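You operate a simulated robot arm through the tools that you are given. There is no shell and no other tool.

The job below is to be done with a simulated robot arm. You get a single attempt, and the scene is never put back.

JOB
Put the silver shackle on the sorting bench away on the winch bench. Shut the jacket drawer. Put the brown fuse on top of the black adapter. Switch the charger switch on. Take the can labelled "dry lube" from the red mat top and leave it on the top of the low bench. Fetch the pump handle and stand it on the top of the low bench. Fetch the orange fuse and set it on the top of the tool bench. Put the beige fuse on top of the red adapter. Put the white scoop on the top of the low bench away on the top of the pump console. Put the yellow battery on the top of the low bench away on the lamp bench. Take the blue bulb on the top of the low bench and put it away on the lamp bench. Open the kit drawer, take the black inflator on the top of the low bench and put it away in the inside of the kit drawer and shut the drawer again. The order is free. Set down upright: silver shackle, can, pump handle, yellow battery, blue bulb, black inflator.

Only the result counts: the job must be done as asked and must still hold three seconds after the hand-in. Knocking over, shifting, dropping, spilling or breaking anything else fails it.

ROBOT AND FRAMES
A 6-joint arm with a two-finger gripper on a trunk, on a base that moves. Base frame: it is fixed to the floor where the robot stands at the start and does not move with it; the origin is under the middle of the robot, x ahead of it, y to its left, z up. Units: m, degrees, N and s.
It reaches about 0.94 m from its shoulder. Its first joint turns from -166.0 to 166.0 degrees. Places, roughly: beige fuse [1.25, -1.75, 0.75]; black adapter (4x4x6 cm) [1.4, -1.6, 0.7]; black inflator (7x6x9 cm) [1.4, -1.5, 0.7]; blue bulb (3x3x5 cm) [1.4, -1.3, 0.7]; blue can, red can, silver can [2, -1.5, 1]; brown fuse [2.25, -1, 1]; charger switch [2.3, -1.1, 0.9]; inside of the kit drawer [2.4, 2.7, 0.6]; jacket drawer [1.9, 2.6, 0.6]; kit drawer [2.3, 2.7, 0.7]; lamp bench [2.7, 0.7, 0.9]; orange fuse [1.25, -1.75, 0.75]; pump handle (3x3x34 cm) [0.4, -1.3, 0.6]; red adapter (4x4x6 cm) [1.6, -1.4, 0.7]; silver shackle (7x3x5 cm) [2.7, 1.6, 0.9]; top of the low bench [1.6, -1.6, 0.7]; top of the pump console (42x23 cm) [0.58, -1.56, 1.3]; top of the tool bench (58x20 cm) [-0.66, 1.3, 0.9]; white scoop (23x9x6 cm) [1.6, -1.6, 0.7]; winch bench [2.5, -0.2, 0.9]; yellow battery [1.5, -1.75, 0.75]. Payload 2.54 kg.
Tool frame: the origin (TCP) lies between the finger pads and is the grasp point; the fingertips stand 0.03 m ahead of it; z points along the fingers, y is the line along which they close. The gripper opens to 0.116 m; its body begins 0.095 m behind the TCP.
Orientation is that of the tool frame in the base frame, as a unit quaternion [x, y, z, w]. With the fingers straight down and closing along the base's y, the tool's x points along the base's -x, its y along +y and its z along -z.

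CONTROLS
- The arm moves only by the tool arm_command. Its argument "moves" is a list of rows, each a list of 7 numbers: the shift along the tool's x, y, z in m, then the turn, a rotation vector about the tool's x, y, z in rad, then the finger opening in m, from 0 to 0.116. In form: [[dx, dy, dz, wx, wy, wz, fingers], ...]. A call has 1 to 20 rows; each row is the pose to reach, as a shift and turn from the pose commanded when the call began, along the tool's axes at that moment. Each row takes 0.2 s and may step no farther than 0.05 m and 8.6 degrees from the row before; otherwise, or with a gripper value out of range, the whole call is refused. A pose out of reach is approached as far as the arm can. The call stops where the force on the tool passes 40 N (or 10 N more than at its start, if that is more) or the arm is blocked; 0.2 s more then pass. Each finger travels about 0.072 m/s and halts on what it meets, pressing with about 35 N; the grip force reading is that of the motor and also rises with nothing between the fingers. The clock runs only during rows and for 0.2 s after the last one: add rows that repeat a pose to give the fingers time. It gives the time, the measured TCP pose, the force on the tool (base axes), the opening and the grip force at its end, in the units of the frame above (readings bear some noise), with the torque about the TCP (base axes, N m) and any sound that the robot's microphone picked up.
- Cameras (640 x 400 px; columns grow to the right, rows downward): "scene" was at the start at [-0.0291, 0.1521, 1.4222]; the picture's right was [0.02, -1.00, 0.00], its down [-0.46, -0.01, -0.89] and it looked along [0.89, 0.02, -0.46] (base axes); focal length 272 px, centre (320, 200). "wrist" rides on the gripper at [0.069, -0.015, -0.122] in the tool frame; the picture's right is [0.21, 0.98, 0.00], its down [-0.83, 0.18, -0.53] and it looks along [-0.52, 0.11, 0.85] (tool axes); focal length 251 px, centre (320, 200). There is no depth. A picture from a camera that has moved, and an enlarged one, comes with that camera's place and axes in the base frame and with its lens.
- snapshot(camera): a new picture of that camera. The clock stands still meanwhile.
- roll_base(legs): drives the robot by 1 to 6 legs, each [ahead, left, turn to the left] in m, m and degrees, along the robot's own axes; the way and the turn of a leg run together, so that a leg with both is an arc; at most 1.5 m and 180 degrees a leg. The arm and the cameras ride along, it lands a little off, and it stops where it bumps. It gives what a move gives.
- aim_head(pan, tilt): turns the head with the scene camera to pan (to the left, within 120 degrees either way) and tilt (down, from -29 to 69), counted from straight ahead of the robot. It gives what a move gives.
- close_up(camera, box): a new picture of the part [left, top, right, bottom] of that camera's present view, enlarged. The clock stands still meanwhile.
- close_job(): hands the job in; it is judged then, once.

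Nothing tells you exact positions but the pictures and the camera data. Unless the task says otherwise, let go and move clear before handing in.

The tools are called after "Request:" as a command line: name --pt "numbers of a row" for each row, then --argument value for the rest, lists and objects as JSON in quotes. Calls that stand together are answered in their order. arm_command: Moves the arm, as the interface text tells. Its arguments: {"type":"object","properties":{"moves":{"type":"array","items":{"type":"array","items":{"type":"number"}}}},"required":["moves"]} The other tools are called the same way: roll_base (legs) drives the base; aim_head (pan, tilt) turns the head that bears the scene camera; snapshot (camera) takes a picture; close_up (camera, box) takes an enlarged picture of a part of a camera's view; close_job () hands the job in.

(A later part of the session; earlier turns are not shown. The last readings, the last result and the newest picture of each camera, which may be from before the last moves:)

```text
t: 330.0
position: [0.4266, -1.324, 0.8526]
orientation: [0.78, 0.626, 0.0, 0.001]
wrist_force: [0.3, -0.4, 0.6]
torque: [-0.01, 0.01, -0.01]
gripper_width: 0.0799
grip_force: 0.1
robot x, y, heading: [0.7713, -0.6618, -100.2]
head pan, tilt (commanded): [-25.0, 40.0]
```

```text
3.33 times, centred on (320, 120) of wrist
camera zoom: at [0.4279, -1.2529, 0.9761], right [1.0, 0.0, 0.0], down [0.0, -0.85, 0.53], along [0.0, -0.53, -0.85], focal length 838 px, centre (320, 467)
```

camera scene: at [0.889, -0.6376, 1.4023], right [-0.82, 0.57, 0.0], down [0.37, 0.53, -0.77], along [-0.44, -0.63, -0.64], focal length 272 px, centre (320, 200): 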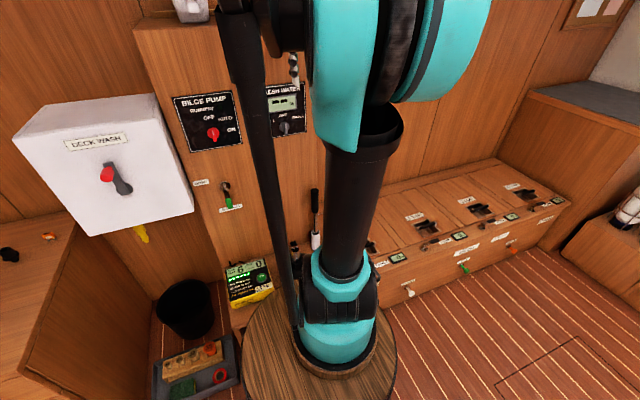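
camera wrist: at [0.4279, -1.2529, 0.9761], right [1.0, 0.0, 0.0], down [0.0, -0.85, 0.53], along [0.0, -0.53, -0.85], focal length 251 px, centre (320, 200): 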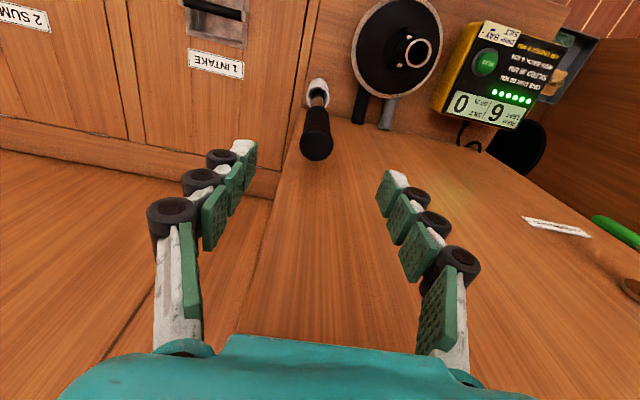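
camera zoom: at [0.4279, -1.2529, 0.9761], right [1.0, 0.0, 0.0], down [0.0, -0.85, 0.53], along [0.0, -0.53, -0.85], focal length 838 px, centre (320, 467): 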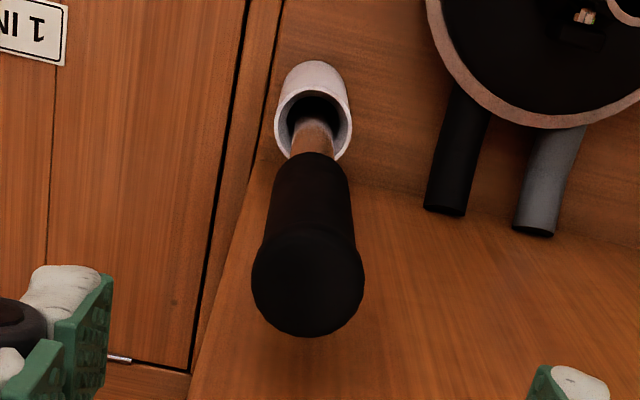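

Request:
arm_command --pt "-0.0084 -0.0008 0.03 0 0 0 0.08" --pt "-0.0084 -0.0008 0.07 0 0 0 0.08" --pt "-0.0084 -0.0008 0.11 0 0 0 0.08" --pt "-0.0084 -0.0008 0.14 0 0 0 0.08" --pt "-0.0084 -0.0008 0.14 0 0 0 0.08"

Request:
snapshot --camera "wrist"

```text
t: 331.2
position: [0.4239, -1.3316, 0.7131]
orientation: [0.78, 0.626, 0.0, 0.001]
wrist_force: [0.0, -0.9, 0.8]
torque: [0.01, -0.01, 0.01]
gripper_width: 0.0801
grip_force: 0.1
robot x, y, heading: [0.7695, -0.6583, -100.2]
head pan, tilt (commanded): [-25.0, 40.0]
```

```text
taken
camera wrist: at [0.4238, -1.2617, 0.8358], right [1.0, 0.0, 0.0], down [0.0, -0.85, 0.53], along [0.0, -0.53, -0.85], focal length 251 px, centre (320, 200)
```

wrist: 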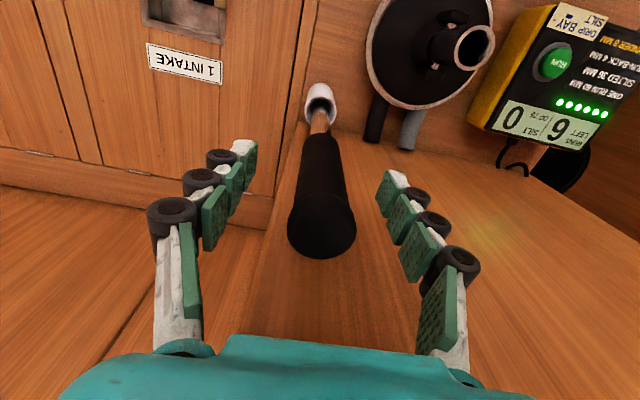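

Centred. I close on the grip.

Request:
arm_command --pt "0 0 0 0 0 0 0.06" --pt "0 0 0 0 0 0 0.045" --pt "0 0 0 0 0 0 0.035" --pt "0 0 0 0 0 0 0.02" --pt "0 0 0 0 0 0 0.01" --pt "0 0 0 0 0 0 0.01"

Request:
snapshot --camera "wrist"

```text
t: 332.6
position: [0.4228, -1.3336, 0.7136]
orientation: [0.78, 0.626, 0.001, 0.001]
wrist_force: [-0.1, 0.0, 0.8]
torque: [0.0, 0.0, 0.02]
gripper_width: 0.0287
grip_force: 35.1
robot x, y, heading: [0.7731, -0.6628, -100.4]
head pan, tilt (commanded): [-25.0, 40.0]
```

```text
taken
camera wrist: at [0.4238, -1.2617, 0.8361], right [1.0, 0.0, 0.0], down [0.0, -0.85, 0.53], along [0.0, -0.53, -0.85], focal length 251 px, centre (320, 200)
```

wrist: 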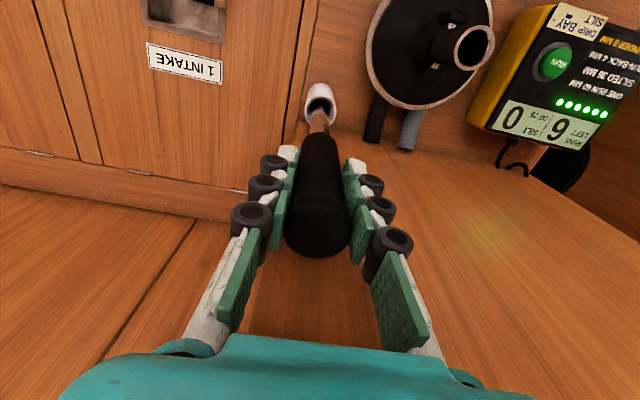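

Gripped (28.7 mm). I lift it straight up out of the tube.

Request:
arm_command --pt "0 0 -0.02 0 0 0 0.01" --pt "0 0 -0.05 0 0 0 0.01" --pt "0 0 -0.08 0 0 0 0.01" --pt "0 0 -0.115 0 0 0 0.01" --pt "0 0 -0.15 0 0 0 0.01" --pt "0 0 -0.185 0 0 0 0.01"

Request:
snapshot --camera "wrist"

Request:
close_up --camera "scene" --box '[270, 120, 390, 270]'

```text
t: 333.7
position: [0.4223, -1.3311, 0.8341]
orientation: [0.78, 0.626, 0.003, -0.004]
wrist_force: [-8.0, -18.4, -52.1]
torque: [5.01, -0.83, -0.42]
gripper_width: 0.0289
grip_force: 35.1
robot x, y, heading: [0.7707, -0.6607, -100.2]
head pan, tilt (commanded): [-25.0, 40.0]
stopped in row 5: the force on the tool passed its limit at 162 N (the readings are from after the stop); the commanded pose is now the measured one
```

```text
taken
camera wrist: at [0.4224, -1.2621, 0.9568], right [1.0, 0.0, 0.0], down [0.0, -0.85, 0.53], along [0.0, -0.53, -0.85], focal length 251 px, centre (320, 200)
```

wrist: 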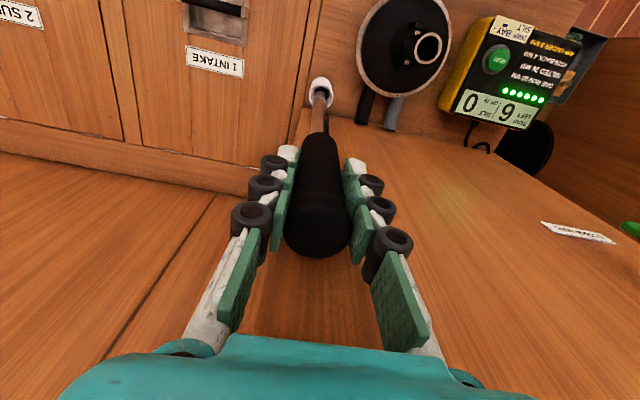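

```text
2.67 times, centred on (330, 195) of scene
camera zoom: at [0.8878, -0.6399, 1.4024], right [-0.82, 0.58, 0.0], down [0.37, 0.53, -0.76], along [-0.44, -0.63, -0.64], focal length 724 px, centre (293, 213)
```

zoom: 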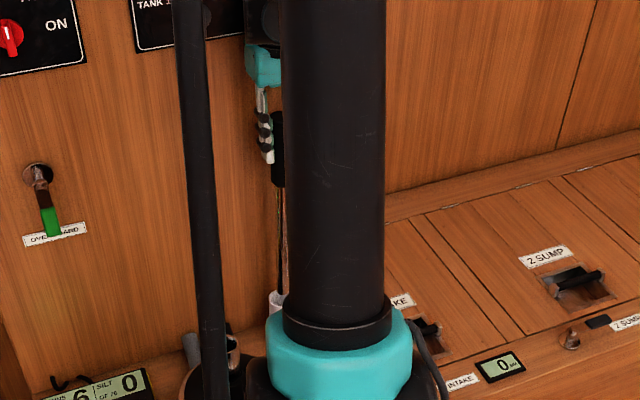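

Something above stopped the lift hard—likely the wrist came up under the console's selector knob. I lower slightly to relieve it and look.

Request:
arm_command --pt "0 0 0.01 0 0 0 0.01" --pt "0 0 0.02 0 0 0 0.01"

Request:
aim_head --pan -25 --tilt 20

Request:
snapshot --camera "scene"

```text
t: 334.3
position: [0.4221, -1.3289, 0.8158]
orientation: [0.78, 0.626, 0.002, -0.002]
wrist_force: [-0.2, 0.5, -1.7]
torque: [-0.02, 0.0, -0.02]
gripper_width: 0.0287
grip_force: 35.3
robot x, y, heading: [0.7684, -0.6596, -100.0]
head pan, tilt (commanded): [-25.0, 40.0]
```

```text
t: 335.1
position: [0.422, -1.3283, 0.8165]
orientation: [0.78, 0.626, 0.002, -0.002]
wrist_force: [0.3, 0.1, -2.1]
torque: [-0.02, 0.01, 0.0]
gripper_width: 0.0287
grip_force: 35.2
robot x, y, heading: [0.7706, -0.6584, -100.2]
head pan, tilt (commanded): [-25.0, 20.0]
```

```text
taken
camera scene: at [0.8843, -0.6441, 1.4336], right [-0.82, 0.58, 0.0], down [0.2, 0.28, -0.94], along [-0.54, -0.77, -0.34], focal length 272 px, centre (320, 200)
```

scene: 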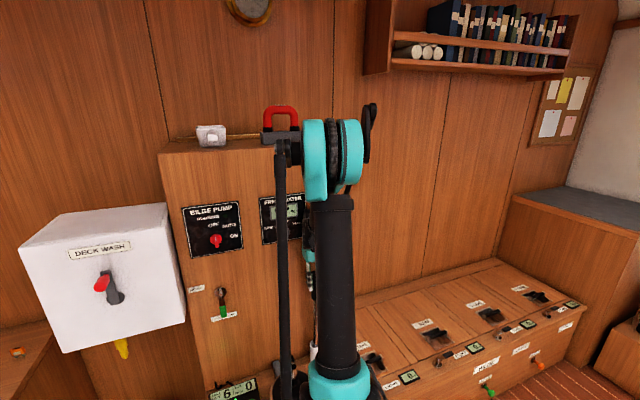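

The grey block on the gripper's far side had caught under the water panel while the rod was still in the tube. I lower a bit, turn the gripper −90° about the handle axis so nothing sticks out toward the panel, then lift again.

Request:
arm_command --pt "0 0 0.015 0 0 0 0.01" --pt "0 0 0.015 0 0 -0.131 0.01" --pt "0 0 0.015 0 0 -0.262 0.01" --pt "0 0 0.015 0 0 -0.393 0.01" --pt "0 0 0.015 0 0 -0.524 0.01" --pt "0 0 0.015 0 0 -0.654 0.01" --pt "0 0 0.015 0 0 -0.785 0.01" --pt "0 0 0.015 0 0 -0.916 0.01" --pt "0 0 0.015 0 0 -1.047 0.01" --pt "0 0 0.015 0 0 -1.178 0.01" --pt "0 0 0.015 0 0 -1.309 0.01" --pt "0 0 0.015 0 0 -1.44 0.01" --pt "0 0 0.015 0 0 -1.571 0.01"

Request:
snapshot --camera "wrist"

```text
t: 337.9
position: [0.4236, -1.3289, 0.8004]
orientation: [0.108, 0.994, 0.003, 0.0]
wrist_force: [-2.0, -3.5, -1.0]
torque: [-0.91, 0.52, -0.01]
gripper_width: 0.0289
grip_force: 34.6
robot x, y, heading: [0.7703, -0.6561, -100.1]
head pan, tilt (commanded): [-25.0, 20.0]
```

```text
taken
camera wrist: at [0.353, -1.3305, 0.9239], right [0.0, 1.0, 0.01], down [0.85, 0.0, 0.53], along [0.53, 0.01, -0.85], focal length 251 px, centre (320, 200)
```

wrist: 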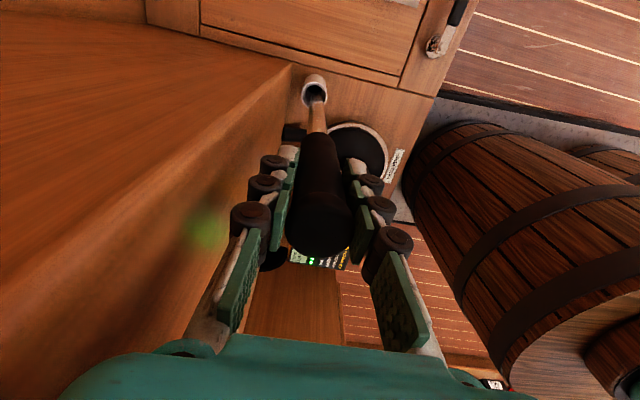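

Request:
close_up --camera "wrist" --box '[260, 50, 400, 160]'

```text
3.64 times, centred on (330, 105) of wrist
camera zoom: at [0.353, -1.3305, 0.9239], right [0.0, 1.0, 0.01], down [0.85, 0.0, 0.53], along [0.53, 0.01, -0.85], focal length 914 px, centre (284, 546)
```

zoom: 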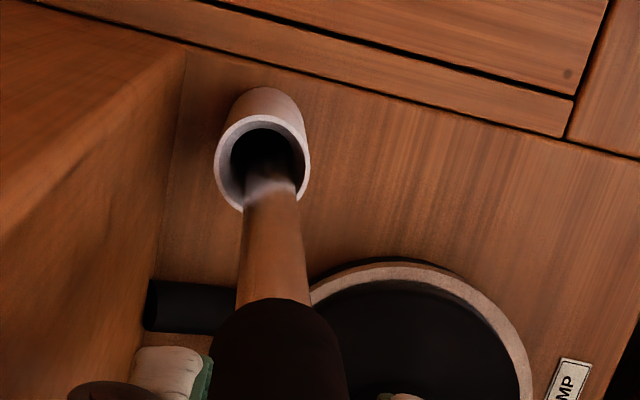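

The rod leans lightly on the tube's near side. I shift 5 mm to free it and lift in small steps.

Request:
arm_command --pt "0.0021 -0.0045 0 0 0 0 0.01" --pt "0.0021 -0.0045 -0.01 0 0 0 0.01" --pt "0.0021 -0.0045 -0.02 0 0 0 0.01" --pt "0.0021 -0.0045 -0.03 0 0 0 0.01"

```text
t: 338.9
position: [0.4201, -1.3337, 0.8302]
orientation: [0.108, 0.994, 0.002, 0.0]
wrist_force: [0.9, -0.5, -2.2]
torque: [0.04, 0.03, 0.0]
gripper_width: 0.029
grip_force: 35.2
robot x, y, heading: [0.77, -0.661, -100.1]
head pan, tilt (commanded): [-25.0, 20.0]
```

Request:
arm_command --pt "0 0 -0.01 0 0 0 0.01" --pt "0 0 -0.02 0 0 0 0.01" --pt "0 0 -0.03 0 0 0 0.01" --pt "0 0 -0.04 0 0 0 0.01"

Request:
close_up --camera "wrist" --box '[240, 20, 420, 200]'

```text
t: 339.9
position: [0.4197, -1.333, 0.8719]
orientation: [0.109, 0.994, 0.002, 0.0]
wrist_force: [-1.2, 0.0, -2.8]
torque: [-0.02, 0.02, -0.03]
gripper_width: 0.0289
grip_force: 34.9
robot x, y, heading: [0.7711, -0.6596, -100.3]
head pan, tilt (commanded): [-25.0, 20.0]
```

```text
2.22 times, centred on (330, 110) of wrist
camera zoom: at [0.3498, -1.334, 0.9941], right [0.0, 1.0, 0.01], down [0.85, 0.0, 0.53], along [0.53, 0.0, -0.85], focal length 559 px, centre (298, 400)
```

zoom: 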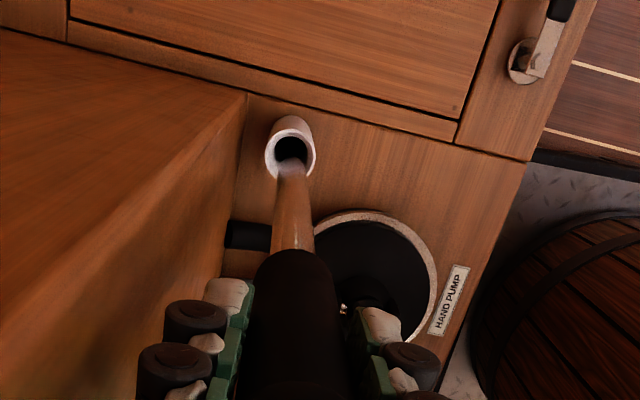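

The rod end is clear of the tube. I keep lifting cautiously.

Request:
arm_command --pt "0 0 -0.015 0 0 0 0.01" --pt "0 0 -0.03 0 0 0 0.01" --pt "0 0 -0.045 0 0 0 0.01" --pt "0 0 -0.06 0 0 0 0.01" --pt "0 0 -0.08 0 0 0 0.01" --pt "0 0 -0.1 0 0 0 0.01" --pt "0 0 -0.12 0 0 0 0.01"

Request:
snapshot --camera "wrist"

```text
t: 341.5
position: [0.4189, -1.3332, 0.9859]
orientation: [0.109, 0.994, 0.005, -0.001]
wrist_force: [2.3, 5.5, -1.8]
torque: [-0.71, 0.33, 0.11]
gripper_width: 0.0287
grip_force: 34.6
robot x, y, heading: [0.7702, -0.6583, -100.4]
head pan, tilt (commanded): [-25.0, 20.0]
stopped in row 7: the force on the tool passed its limit at 49 N (the readings are from after the stop); the commanded pose is now the measured one
```

```text
taken
camera wrist: at [0.349, -1.3345, 1.1081], right [0.0, 1.0, 0.01], down [0.85, -0.01, 0.53], along [0.53, 0.01, -0.85], focal length 251 px, centre (320, 200)
```

wrist: 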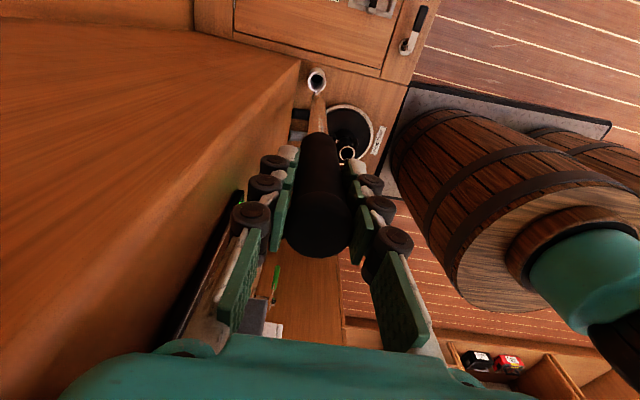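

A light brush with the panel face; the rod is now well above everything, so I draw straight back from the console and then look.

Request:
arm_command --pt "0 0.02 0.002 0 0 0 0.01" --pt "0 0.05 0 0 0 0 0.01" --pt "0 0.09 0 0 0 0 0.01" --pt "0 0.13 -0.02 0 0 0 0.01" --pt "0 0.15 -0.06 0 0 0 0.01" --pt "0 0.17 -0.1 0 0 0 0.01" --pt "0 0.18 -0.14 0 0 0 0.01"

Request:
aim_head --pan -25 --tilt 25

Request:
snapshot --camera "scene"

Request:
snapshot --camera "wrist"

```text
t: 343.1
position: [0.4596, -1.1596, 1.1298]
orientation: [0.108, 0.994, 0.004, 0.0]
wrist_force: [-0.7, -0.3, -1.6]
torque: [0.01, -0.01, 0.01]
gripper_width: 0.029
grip_force: 34.8
robot x, y, heading: [0.7704, -0.6631, -100.1]
head pan, tilt (commanded): [-25.0, 20.0]
```

```text
t: 343.8
position: [0.4592, -1.1592, 1.1299]
orientation: [0.109, 0.994, 0.003, 0.001]
wrist_force: [0.8, -0.7, -3.0]
torque: [0.0, 0.02, 0.01]
gripper_width: 0.0288
grip_force: 35.0
robot x, y, heading: [0.7716, -0.6652, -100.1]
head pan, tilt (commanded): [-25.0, 25.0]
```

```text
taken
camera scene: at [0.8849, -0.6431, 1.4256], right [-0.82, 0.58, 0.0], down [0.24, 0.35, -0.91], along [-0.52, -0.74, -0.42], focal length 272 px, centre (320, 200)
```

scene: 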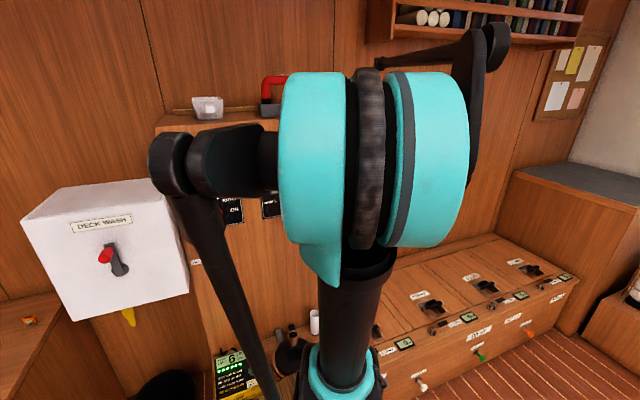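

```text
taken
camera wrist: at [0.3893, -1.1605, 1.2515], right [0.0, 1.0, 0.01], down [0.85, 0.0, 0.53], along [0.53, 0.01, -0.85], focal length 251 px, centre (320, 200)
```

wrist: 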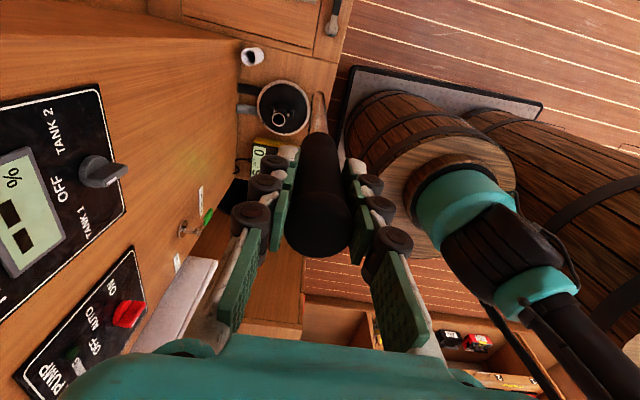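

Request:
close_up --camera "wrist" --box '[0, 80, 240, 400]'

Request:
close_up --camera "wrist" --box '[220, 20, 380, 180]'

```text
1.25 times, centred on (120, 240) of wrist
camera zoom: at [0.3893, -1.1605, 1.2515], right [0.0, 1.0, 0.01], down [0.85, 0.0, 0.53], along [0.53, 0.01, -0.85], focal length 314 px, centre (570, 150)
```

zoom: 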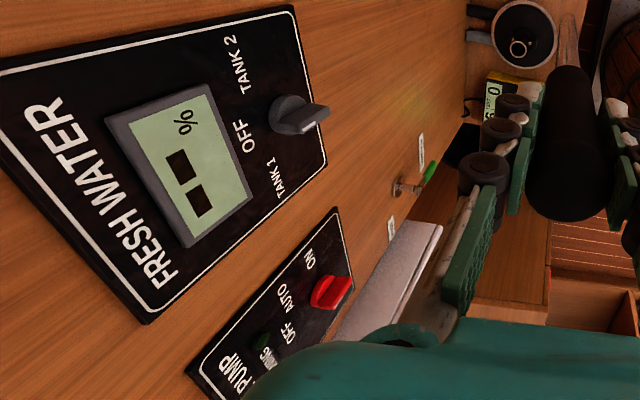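

```text
2.50 times, centred on (300, 100) of wrist
camera zoom: at [0.3893, -1.1605, 1.2515], right [0.0, 1.0, 0.01], down [0.85, 0.0, 0.53], along [0.53, 0.01, -0.85], focal length 629 px, centre (370, 450)
```

zoom: 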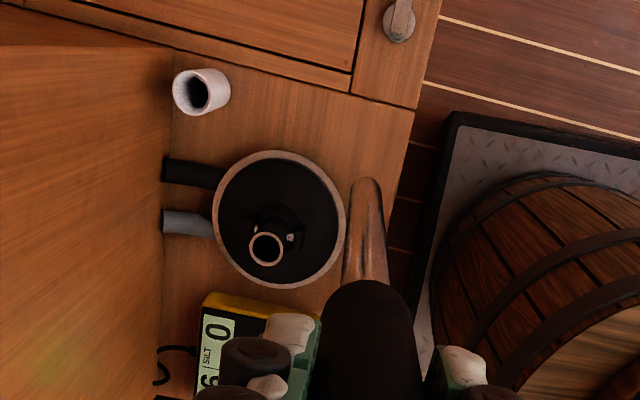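

The pump handle is free and the tube undisturbed. I raise it and drive back to the low bench.

Request:
arm_command --pt "-0.03 0 -0.015 0 0 0 0.01" --pt "-0.07 0 -0.03 0 0 0 0.01" --pt "-0.11 0 -0.045 0 0 0 0.01" --pt "-0.15 0 -0.06 0 0 0 0.01" --pt "-0.19 0 -0.075 0 0 0 0.01" --pt "-0.2 0 -0.08 0 0 0 0.01"

Request:
roll_base --legs '[[-0.12, 0, 0], [0, 0.68, -0.7]]'

Request:
aim_head --pan 0 --tilt 40

Request:
snapshot --camera "scene"

```text
t: 345.2
position: [0.6528, -1.2031, 1.2064]
orientation: [0.109, 0.994, 0.004, -0.001]
wrist_force: [-0.6, -0.1, -1.2]
torque: [0.02, -0.01, -0.01]
gripper_width: 0.0286
grip_force: 35.4
robot x, y, heading: [0.7659, -0.658, -100.2]
head pan, tilt (commanded): [-25.0, 25.0]
```

```text
t: 349.8
position: [1.3356, -1.2092, 1.2067]
orientation: [0.115, 0.993, 0.004, 0.001]
wrist_force: [-0.2, -0.1, -2.5]
torque: [-0.01, 0.02, 0.0]
gripper_width: 0.0288
grip_force: 34.8
robot x, y, heading: [1.4589, -0.6633, -100.8]
head pan, tilt (commanded): [-25.0, 25.0]
```

```text
t: 350.7
position: [1.3353, -1.2083, 1.2064]
orientation: [0.115, 0.993, 0.003, 0.0]
wrist_force: [0.1, 0.1, -1.7]
torque: [0.02, 0.02, -0.01]
gripper_width: 0.0285
grip_force: 35.4
robot x, y, heading: [1.4631, -0.6681, -101.0]
head pan, tilt (commanded): [0.0, 40.0]
```

```text
taken
camera scene: at [1.6131, -0.6603, 1.4023], right [-0.98, 0.19, 0.0], down [0.12, 0.63, -0.77], along [-0.15, -0.75, -0.64], focal length 272 px, centre (320, 200)
```

scene: 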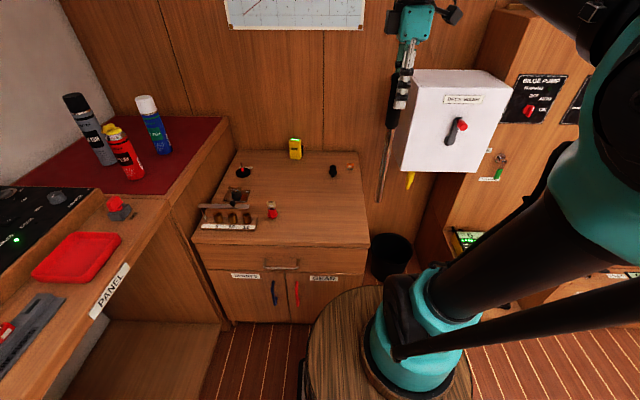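

Request:
close_up --camera "scene" --box '[340, 0, 480, 210]'

Request:
snapshot --camera "wrist"

Request:
close_up --camera "scene" --box '[190, 130, 370, 250]'

```text
1.90 times, centred on (410, 105) of scene
camera zoom: at [1.6131, -0.6603, 1.4023], right [-0.98, 0.19, 0.0], down [0.12, 0.63, -0.77], along [-0.15, -0.75, -0.64], focal length 518 px, centre (149, 381)
```

zoom: 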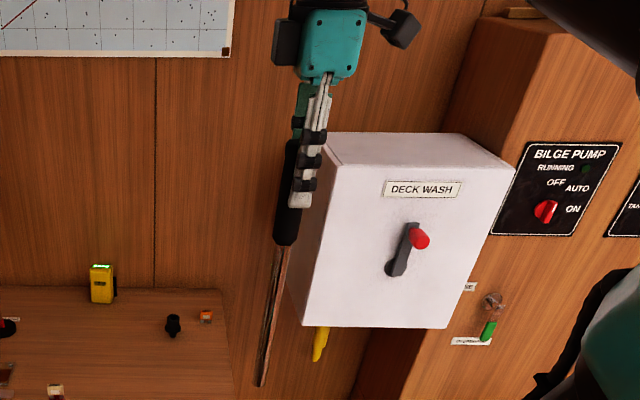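

```text
taken
camera wrist: at [1.266, -1.2093, 1.3295], right [0.01, 1.0, 0.01], down [0.85, -0.02, 0.53], along [0.53, 0.0, -0.85], focal length 251 px, centre (320, 200)
```

wrist: 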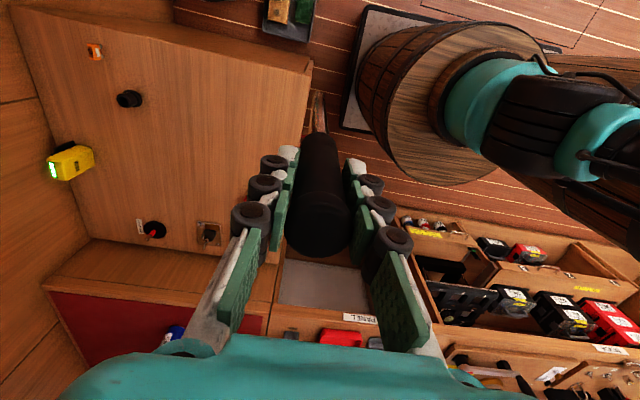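

```text
3.33 times, centred on (280, 190) of scene
camera zoom: at [1.6131, -0.6603, 1.4023], right [-0.98, 0.19, 0.0], down [0.12, 0.63, -0.77], along [-0.15, -0.75, -0.64], focal length 906 px, centre (453, 233)
```

zoom: 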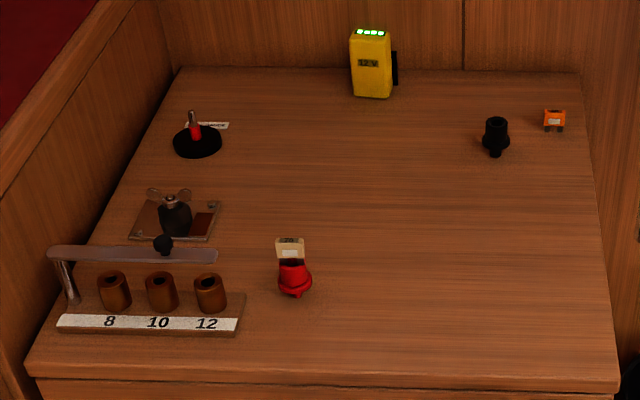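

The handle hangs straight. I carry it over the free spot at (1.625, −1.60), bottom about 8 cm above the bench.

Request:
arm_command --pt "-0.0338 -0.0286 0.0 0 0 0 0.01" --pt "-0.0676 -0.0572 0.005 0 0 0 0.01" --pt "-0.1013 -0.0858 0.015 0 0 0 0.01" --pt "-0.1351 -0.1144 0.025 0 0 0 0.01" --pt "-0.1689 -0.143 0.035 0 0 0 0.01" --pt "-0.2027 -0.1716 0.045 0 0 0 0.01" --pt "-0.2365 -0.2002 0.06 0 0 0 0.01" --pt "-0.2703 -0.2288 0.075 0 0 0 0.01" --pt "-0.304 -0.2574 0.09 0 0 0 0.01" --pt "-0.3378 -0.286 0.11 0 0 0 0.01" --pt "-0.3716 -0.3146 0.1264 0 0 0 0.01" --pt "-0.3716 -0.3146 0.1264 0 0 0 0.01"

Request:
snapshot --camera "scene"

Request:
snapshot --camera "wrist"

```text
t: 353.3
position: [1.6285, -1.6003, 1.0778]
orientation: [0.115, 0.993, 0.003, 0.0]
wrist_force: [0.7, 1.1, -1.9]
torque: [0.01, 0.05, -0.01]
gripper_width: 0.0287
grip_force: 34.7
robot x, y, heading: [1.4574, -0.6652, -101.1]
head pan, tilt (commanded): [0.0, 40.0]
```

```text
taken
camera scene: at [1.6132, -0.6602, 1.4022], right [-0.98, 0.19, 0.0], down [0.12, 0.63, -0.77], along [-0.14, -0.75, -0.64], focal length 272 px, centre (320, 200)
```

scene: 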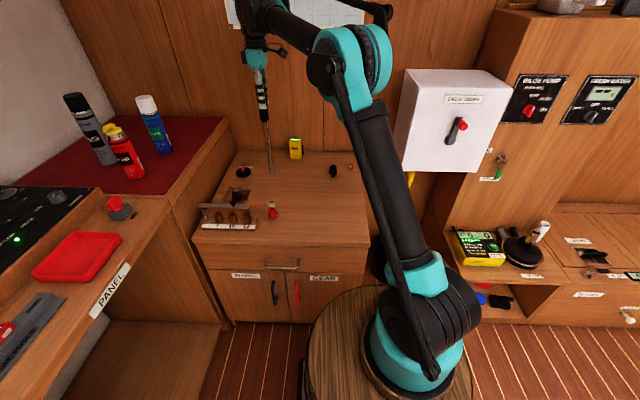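

```text
taken
camera wrist: at [1.5583, -1.6007, 1.1996], right [0.01, 1.0, 0.01], down [0.85, -0.02, 0.53], along [0.53, 0.0, -0.85], focal length 251 px, centre (320, 200)
```

wrist: 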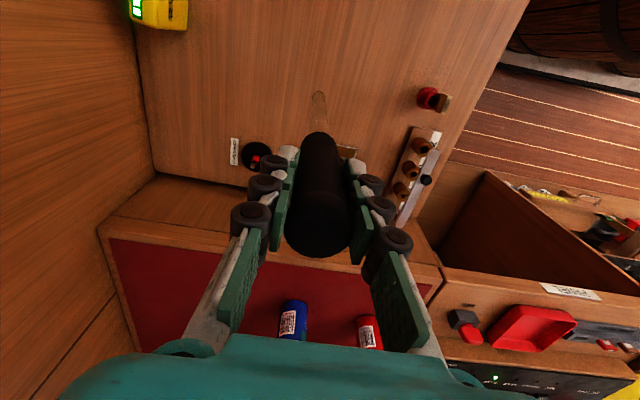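

Request:
close_up --camera "scene" --box '[220, 60, 320, 200]'

Request:
close_up --camera "wrist" --box '[250, 70, 390, 160]'

```text
2.86 times, centred on (270, 130) of scene
camera zoom: at [1.6132, -0.6602, 1.4022], right [-0.98, 0.19, 0.0], down [0.12, 0.63, -0.77], along [-0.14, -0.75, -0.64], focal length 776 px, centre (463, 400)
```

zoom: 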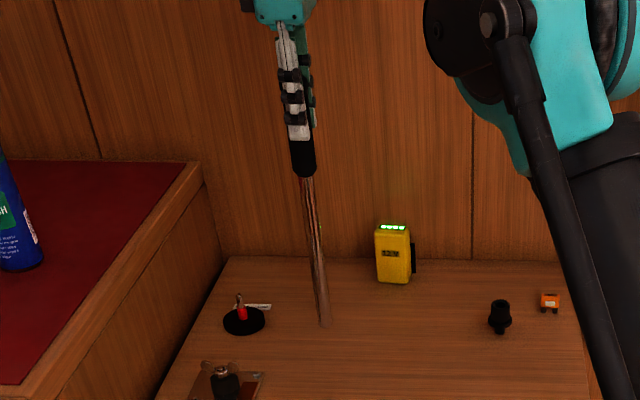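

```text
4.44 times, centred on (320, 115) of wrist
camera zoom: at [1.5583, -1.6007, 1.1996], right [0.01, 1.0, 0.01], down [0.85, -0.02, 0.53], along [0.53, 0.0, -0.85], focal length 1118 px, centre (320, 578)
```

zoom: 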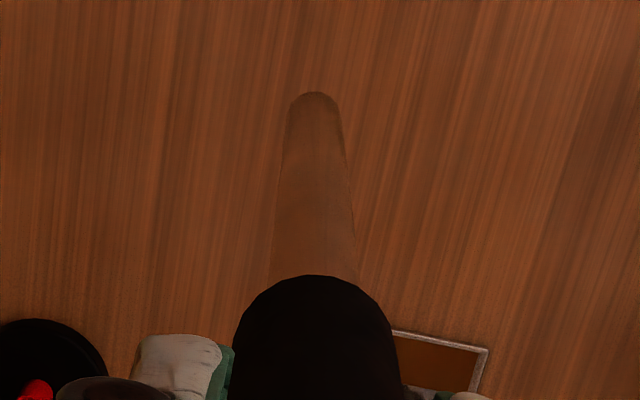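

The rod end is ~2 cm wide. I lower until just above the bench, then in fine steps.

Request:
arm_command --pt "0 0 0.03 0 0 0 0.01" --pt "0 0 0.055 0 0 0 0.01" --pt "0 0 0.066 0 0 0 0.01" --pt "0 0 0.066 0 0 0 0.01"

Request:
close_up --camera "scene" --box '[240, 90, 300, 190]'

```text
t: 354.3
position: [1.626, -1.5989, 1.0106]
orientation: [0.115, 0.993, 0.003, -0.001]
wrist_force: [-0.2, -0.2, -2.4]
torque: [0.02, 0.03, 0.02]
gripper_width: 0.0286
grip_force: 35.1
robot x, y, heading: [1.4576, -0.6652, -100.9]
head pan, tilt (commanded): [0.0, 40.0]
```

```text
4.00 times, centred on (270, 140) of scene
camera zoom: at [1.6132, -0.6604, 1.4022], right [-0.98, 0.19, 0.0], down [0.12, 0.63, -0.77], along [-0.14, -0.75, -0.64], focal length 1087 px, centre (520, 440)
```

zoom: 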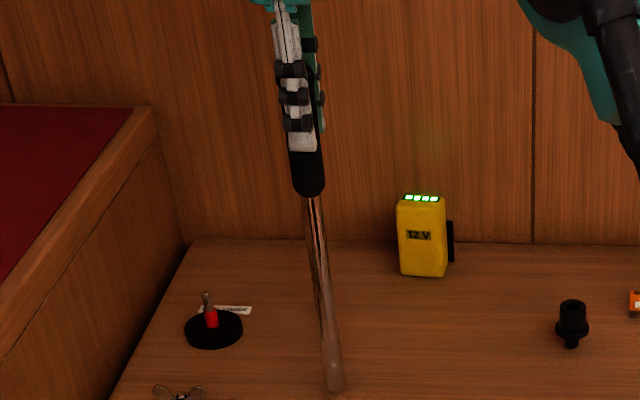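

Request:
arm_command --pt "0 0 0.002 0 0 0 0.01" --pt "0 0 0.004 0 0 0 0.01"

```text
t: 354.9
position: [1.6263, -1.5985, 1.0069]
orientation: [0.116, 0.993, 0.003, 0.0]
wrist_force: [0.3, 1.0, -2.3]
torque: [0.02, 0.02, -0.02]
gripper_width: 0.0292
grip_force: 35.0
robot x, y, heading: [1.4562, -0.6676, -100.5]
head pan, tilt (commanded): [0.0, 40.0]
```

Request:
arm_command --pt "0 0 0.002 0 0 0 0.01"

```text
t: 355.3
position: [1.6258, -1.5983, 1.0053]
orientation: [0.115, 0.993, 0.003, 0.0]
wrist_force: [1.3, -0.8, 10.4]
torque: [-0.13, -0.23, 0.01]
gripper_width: 0.029
grip_force: 34.9
robot x, y, heading: [1.458, -0.6691, -100.9]
head pan, tilt (commanded): [0.0, 40.0]
```

Contact (12 N). I ease the pressure, then open slowly.

Request:
arm_command --pt "0 0 -0.001 0 0 0 0.01" --pt "0 0 -0.001 0 0 0 0.01"

```text
t: 355.9
position: [1.6262, -1.5981, 1.0062]
orientation: [0.115, 0.993, 0.004, 0.0]
wrist_force: [0.9, 0.5, -0.1]
torque: [0.11, -0.07, -0.03]
gripper_width: 0.0287
grip_force: 35.1
robot x, y, heading: [1.4574, -0.6668, -100.8]
head pan, tilt (commanded): [0.0, 40.0]
```

Request:
arm_command --pt "0 0 -0.001 0 0 0 0.026" --pt "0 0 -0.001 0 0 0 0.0285" --pt "0 0 -0.001 0 0 0 0.0295" --pt "0 0 -0.001 0 0 0 0.0305" --pt "0 0 -0.001 0 0 0 0.032" --pt "0 0 -0.001 0 0 0 0.034" --pt "0 0 -0.001 0 0 0 0.036" --pt "0 0 -0.001 0 0 0 0.04" --pt "0 0 -0.001 0 0 0 0.045"

Request:
close_up --camera "scene" --box '[240, 90, 300, 190]'

Request:
snapshot --camera "wrist"

```text
t: 357.9
position: [1.6262, -1.5993, 1.008]
orientation: [0.115, 0.993, 0.004, -0.001]
wrist_force: [0.0, -0.2, -0.1]
torque: [0.0, -0.03, -0.01]
gripper_width: 0.0451
grip_force: 0.1
robot x, y, heading: [1.4618, -0.667, -100.9]
head pan, tilt (commanded): [0.0, 40.0]
```

```text
4.00 times, centred on (270, 140) of scene
camera zoom: at [1.6132, -0.6603, 1.4022], right [-0.98, 0.19, 0.0], down [0.12, 0.63, -0.77], along [-0.14, -0.75, -0.64], focal length 1087 px, centre (520, 440)
```

zoom: 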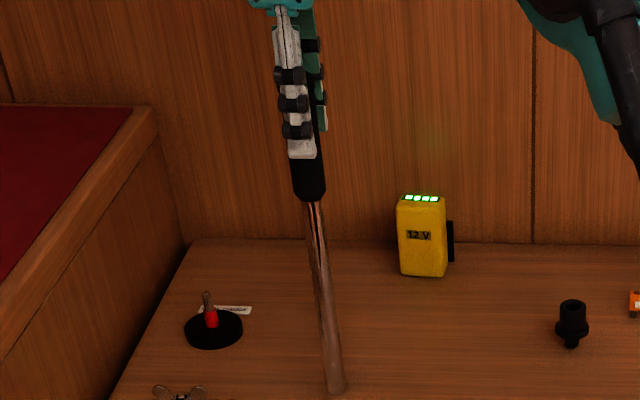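

```text
taken
camera wrist: at [1.5564, -1.5991, 1.1299], right [0.01, 1.0, 0.01], down [0.85, -0.02, 0.53], along [0.53, 0.0, -0.85], focal length 251 px, centre (320, 200)
```

wrist: 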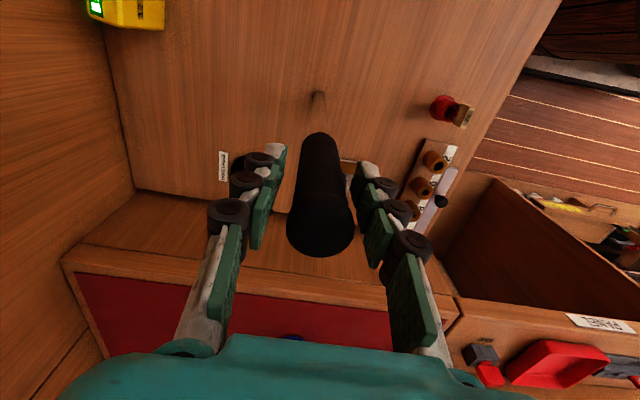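

It stands by itself. I open wider and rise straight up.

Request:
arm_command --pt "0 0 -0.001 0 0 0 0.055" --pt "0 0 -0.001 0 0 0 0.07" --pt "0 0 -0.02 0 0 0 0.075" --pt "0 0 -0.05 0 0 0 0.075" --pt "0 0 -0.09 0 0 0 0.075" --pt "0 0 -0.13 0 0 0 0.075" --pt "0 0 -0.17 0 0 0 0.075" --pt "0 0 -0.2 0 0 0 0.075"

Request:
snapshot --camera "wrist"

Request:
close_up --camera "scene" --box '[220, 60, 320, 200]'

```text
t: 359.7
position: [1.6219, -1.5942, 1.2026]
orientation: [0.115, 0.993, 0.003, -0.001]
wrist_force: [-0.1, -0.9, -0.7]
torque: [-0.01, 0.02, -0.04]
gripper_width: 0.075
grip_force: 0.0
out of reach, approached as far as the arm can: row 8
robot x, y, heading: [1.4574, -0.6631, -101.0]
head pan, tilt (commanded): [0.0, 40.0]
```

```text
taken
camera wrist: at [1.5533, -1.5943, 1.3248], right [0.01, 1.0, 0.01], down [0.85, -0.02, 0.53], along [0.53, 0.0, -0.85], focal length 251 px, centre (320, 200)
```

wrist: 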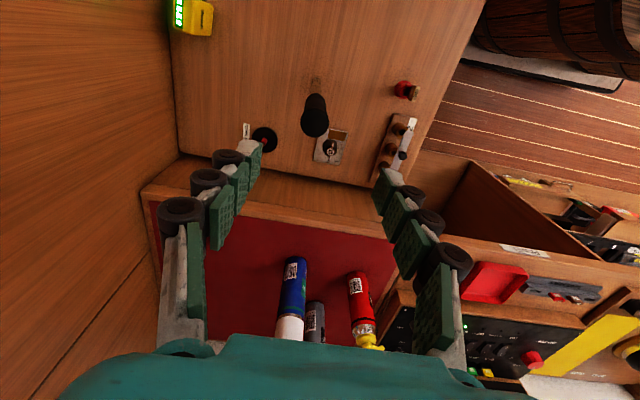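

```text
2.86 times, centred on (270, 130) of scene
camera zoom: at [1.6132, -0.6603, 1.4022], right [-0.98, 0.19, 0.0], down [0.12, 0.63, -0.77], along [-0.14, -0.75, -0.64], focal length 776 px, centre (463, 400)
```

zoom: 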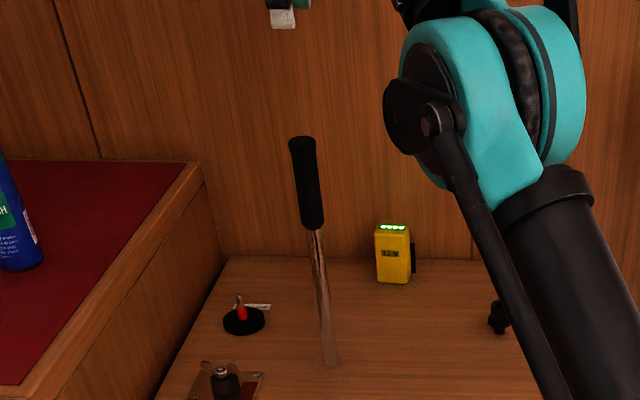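

The pump handle stands upright on the low bench. Next the cans on the red mat: I read their labels.

Request:
aim_head --pan 35 --tilt 25

Request:
snapshot --camera "scene"

Request:
close_up --camera "wrist" --box '[230, 240, 420, 360]'

```text
t: 360.7
position: [1.6226, -1.5945, 1.2009]
orientation: [0.114, 0.993, 0.003, -0.001]
wrist_force: [-0.4, 0.5, 0.3]
torque: [0.01, -0.01, -0.02]
gripper_width: 0.0749
grip_force: 0.1
robot x, y, heading: [1.4601, -0.67, -100.9]
head pan, tilt (commanded): [35.0, 25.0]
```

```text
taken
camera scene: at [1.6669, -0.6609, 1.4255], right [-0.91, -0.41, 0.0], down [-0.17, 0.39, -0.91], along [0.37, -0.83, -0.42], focal length 272 px, centre (320, 200)
```

scene: 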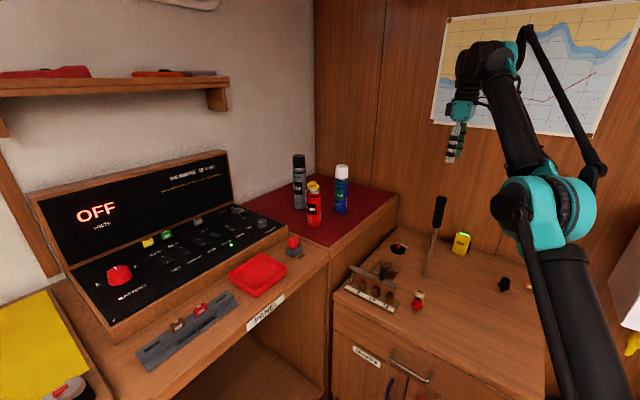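

```text
3.33 times, centred on (325, 300) of wrist
camera zoom: at [1.5535, -1.5943, 1.3246], right [0.01, 1.0, 0.01], down [0.85, -0.02, 0.53], along [0.53, 0.0, -0.85], focal length 838 px, centre (303, -133)
```

zoom: 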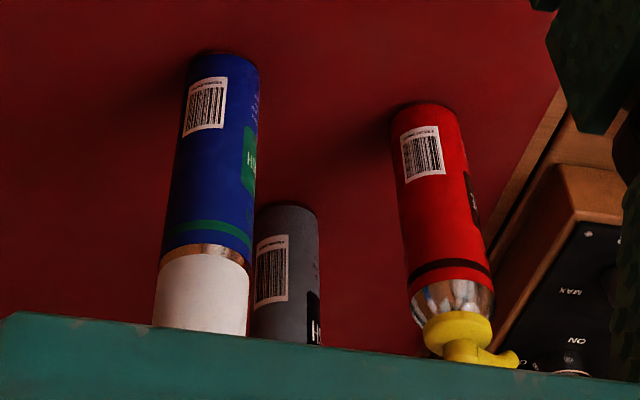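

Request:
close_up --camera "scene" --box '[280, 145, 360, 235]'

Request:
close_up --camera "scene" --box '[60, 200, 320, 370]'

```text
4.44 times, centred on (320, 190) of scene
camera zoom: at [1.6669, -0.6609, 1.4255], right [-0.91, -0.41, 0.0], down [-0.17, 0.39, -0.91], along [0.37, -0.83, -0.42], focal length 1208 px, centre (320, 244)
```

zoom: 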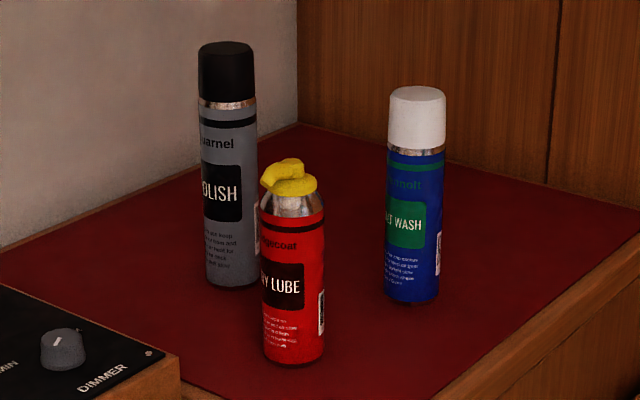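

```text
2.35 times, centred on (190, 285) of scene
camera zoom: at [1.6669, -0.6609, 1.4255], right [-0.91, -0.41, 0.0], down [-0.17, 0.39, -0.91], along [0.37, -0.83, -0.42], focal length 639 px, centre (626, 0)
```

zoom: 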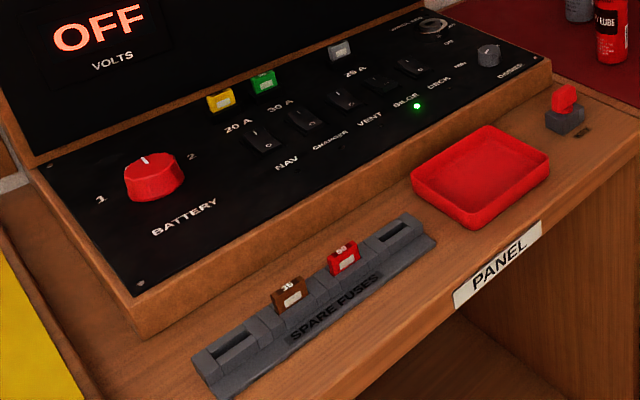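

The red can reads "DRY LUBE" (the others are POLISH and SALT WASH). It stands at about (2.07, −1.51) on the mat, z 0.875. I slide the base left to reach it.

Request:
roll_base --legs '[[0, 0.2, 0]]'

Request:
arm_command --pt "-0.035 0.02 0 0 0 0 0.09" --pt "-0.07 0.04 0 0 0 0 0.09" --pt "-0.105 0.06 0 0 0 0 0.09" --pt "-0.14 0.08 0 0 0 0 0.09" --pt "-0.175 0.1 0 0 0 0 0.09" --pt "-0.2 0.12 0 0 0 0 0.09"

Request:
snapshot --camera "wrist"

Request:
snapshot --camera "scene"

```text
t: 362.3
position: [1.8244, -1.6347, 1.2014]
orientation: [0.116, 0.993, 0.004, 0.0]
wrist_force: [0.0, -0.2, 0.1]
torque: [0.0, -0.01, -0.01]
gripper_width: 0.075
grip_force: 0.2
robot x, y, heading: [1.6621, -0.7074, -101.1]
head pan, tilt (commanded): [35.0, 25.0]
```

```text
t: 363.7
position: [2.0308, -1.5441, 1.185]
orientation: [0.116, 0.993, 0.004, 0.0]
wrist_force: [-2.0, -0.5, 0.1]
torque: [0.05, -0.23, -0.04]
gripper_width: 0.09
grip_force: 0.1
out of reach, approached as far as the arm can: row 1, 2, 3, 4, 5, 6
robot x, y, heading: [1.6625, -0.7081, -101.2]
head pan, tilt (commanded): [35.0, 25.0]
```

```text
taken
camera wrist: at [1.9611, -1.5438, 1.3073], right [0.02, 1.0, 0.01], down [0.84, -0.02, 0.53], along [0.53, 0.0, -0.85], focal length 251 px, centre (320, 200)
```

wrist: 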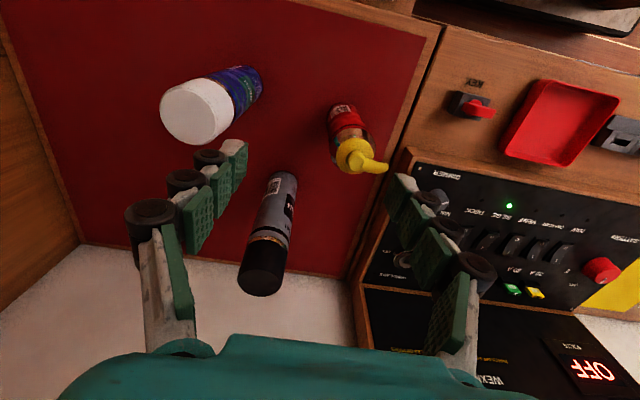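

```text
taken
camera scene: at [1.8686, -0.7008, 1.4256], right [-0.91, -0.41, 0.0], down [-0.17, 0.39, -0.91], along [0.37, -0.83, -0.42], focal length 272 px, centre (320, 200)
```

scene: 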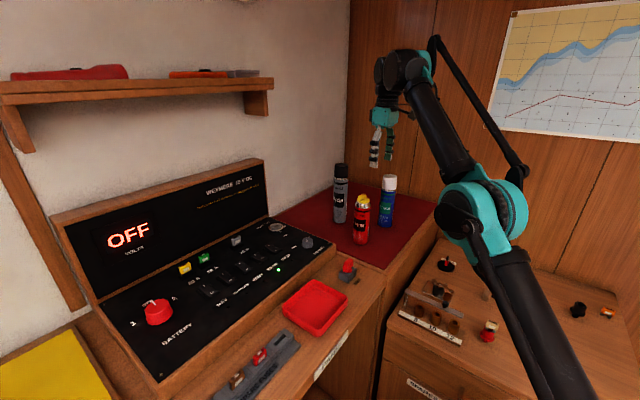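

I turn the gripper back to its normal orientation (closing left–right) above the red can, away from the panel box.

Request:
arm_command --pt "-0.0015 0.0033 0.002 0 0 0.131 0.09" --pt "-0.0029 0.0065 0.006 0 0 0.262 0.09" --pt "-0.0044 0.0098 0.012 0 0 0.393 0.09" --pt "-0.0059 0.013 0.018 0 0 0.524 0.09" --pt "-0.0073 0.0163 0.024 0 0 0.654 0.09" --pt "-0.0088 0.0196 0.03 0 0 0.785 0.09" --pt "-0.0103 0.0228 0.038 0 0 0.916 0.09" --pt "-0.0117 0.0261 0.045 0 0 1.047 0.09" --pt "-0.0132 0.0293 0.052 0 0 1.178 0.09" --pt "-0.0147 0.0326 0.058 0 0 1.309 0.09" --pt "-0.0161 0.0358 0.064 0 0 1.44 0.09" --pt "-0.0176 0.0391 0.07 0 0 1.571 0.09" --pt "-0.0176 0.0391 0.07 0 0 1.571 0.09"

Request:
snapshot --camera "wrist"

```text
t: 366.5
position: [2.0579, -1.507, 1.1145]
orientation: [0.785, 0.62, 0.002, -0.002]
wrist_force: [0.4, -0.6, 0.1]
torque: [0.02, -0.03, -0.01]
gripper_width: 0.09
grip_force: 0.1
robot x, y, heading: [1.6639, -0.7064, -101.1]
head pan, tilt (commanded): [35.0, 25.0]
```

```text
taken
camera wrist: at [2.0594, -1.4378, 1.2379], right [1.0, -0.02, 0.0], down [-0.01, -0.85, 0.53], along [-0.01, -0.53, -0.85], focal length 251 px, centre (320, 200)
```

wrist: 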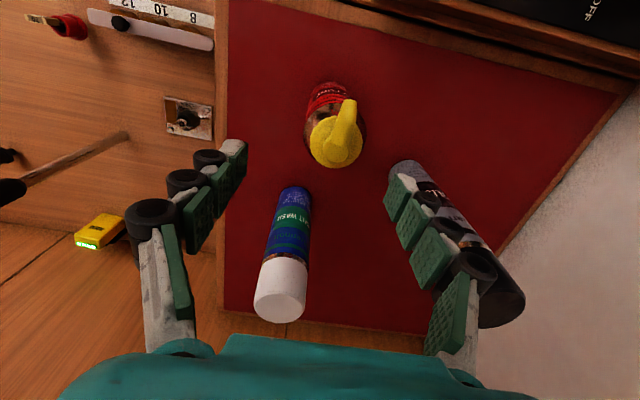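

Request:
close_up --camera "wrist" --box '[270, 60, 400, 180]'

```text
3.33 times, centred on (335, 120) of wrist
camera zoom: at [2.0594, -1.4378, 1.2379], right [1.0, -0.02, 0.0], down [-0.01, -0.85, 0.53], along [-0.01, -0.53, -0.85], focal length 838 px, centre (270, 467)
```

zoom: 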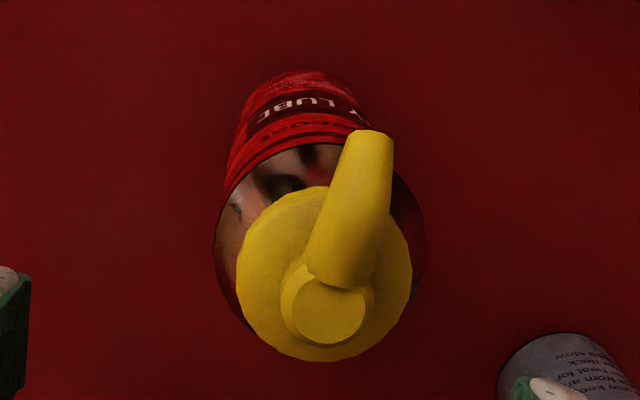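

Request:
arm_command --pt "0.0029 0.0133 0.02 0 0 0 0.09" --pt "0.0029 0.0133 0.06 0 0 0 0.09" --pt "0.0029 0.0133 0.1 0 0 0 0.09" --pt "0.0029 0.0133 0.128 0 0 0 0.09" --pt "0.0029 0.0133 0.128 0 0 0 0.075" --pt "0.0029 0.0133 0.128 0 0 0 0.06" --pt "0.0029 0.0133 0.128 0 0 0 0.045" --pt "0.0029 0.0133 0.128 0 0 0 0.035" --pt "0.0029 0.0133 0.128 0 0 0 0.035"

Request:
snapshot --camera "wrist"

```text
t: 368.5
position: [2.0685, -1.5066, 0.9873]
orientation: [0.784, 0.62, 0.002, -0.002]
wrist_force: [1.9, -1.4, 1.9]
torque: [-0.04, -0.1, 0.02]
gripper_width: 0.0528
grip_force: 35.1
robot x, y, heading: [1.6598, -0.7076, -100.9]
head pan, tilt (commanded): [35.0, 25.0]
```

```text
taken
camera wrist: at [2.071, -1.4374, 1.1103], right [1.0, -0.02, 0.0], down [-0.01, -0.85, 0.53], along [-0.01, -0.53, -0.85], focal length 251 px, centre (320, 200)
```

wrist: 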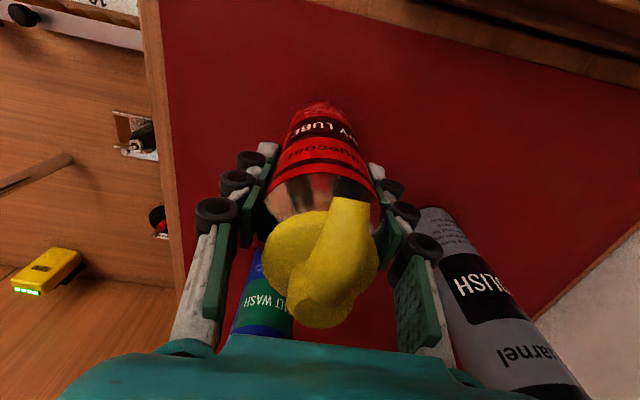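

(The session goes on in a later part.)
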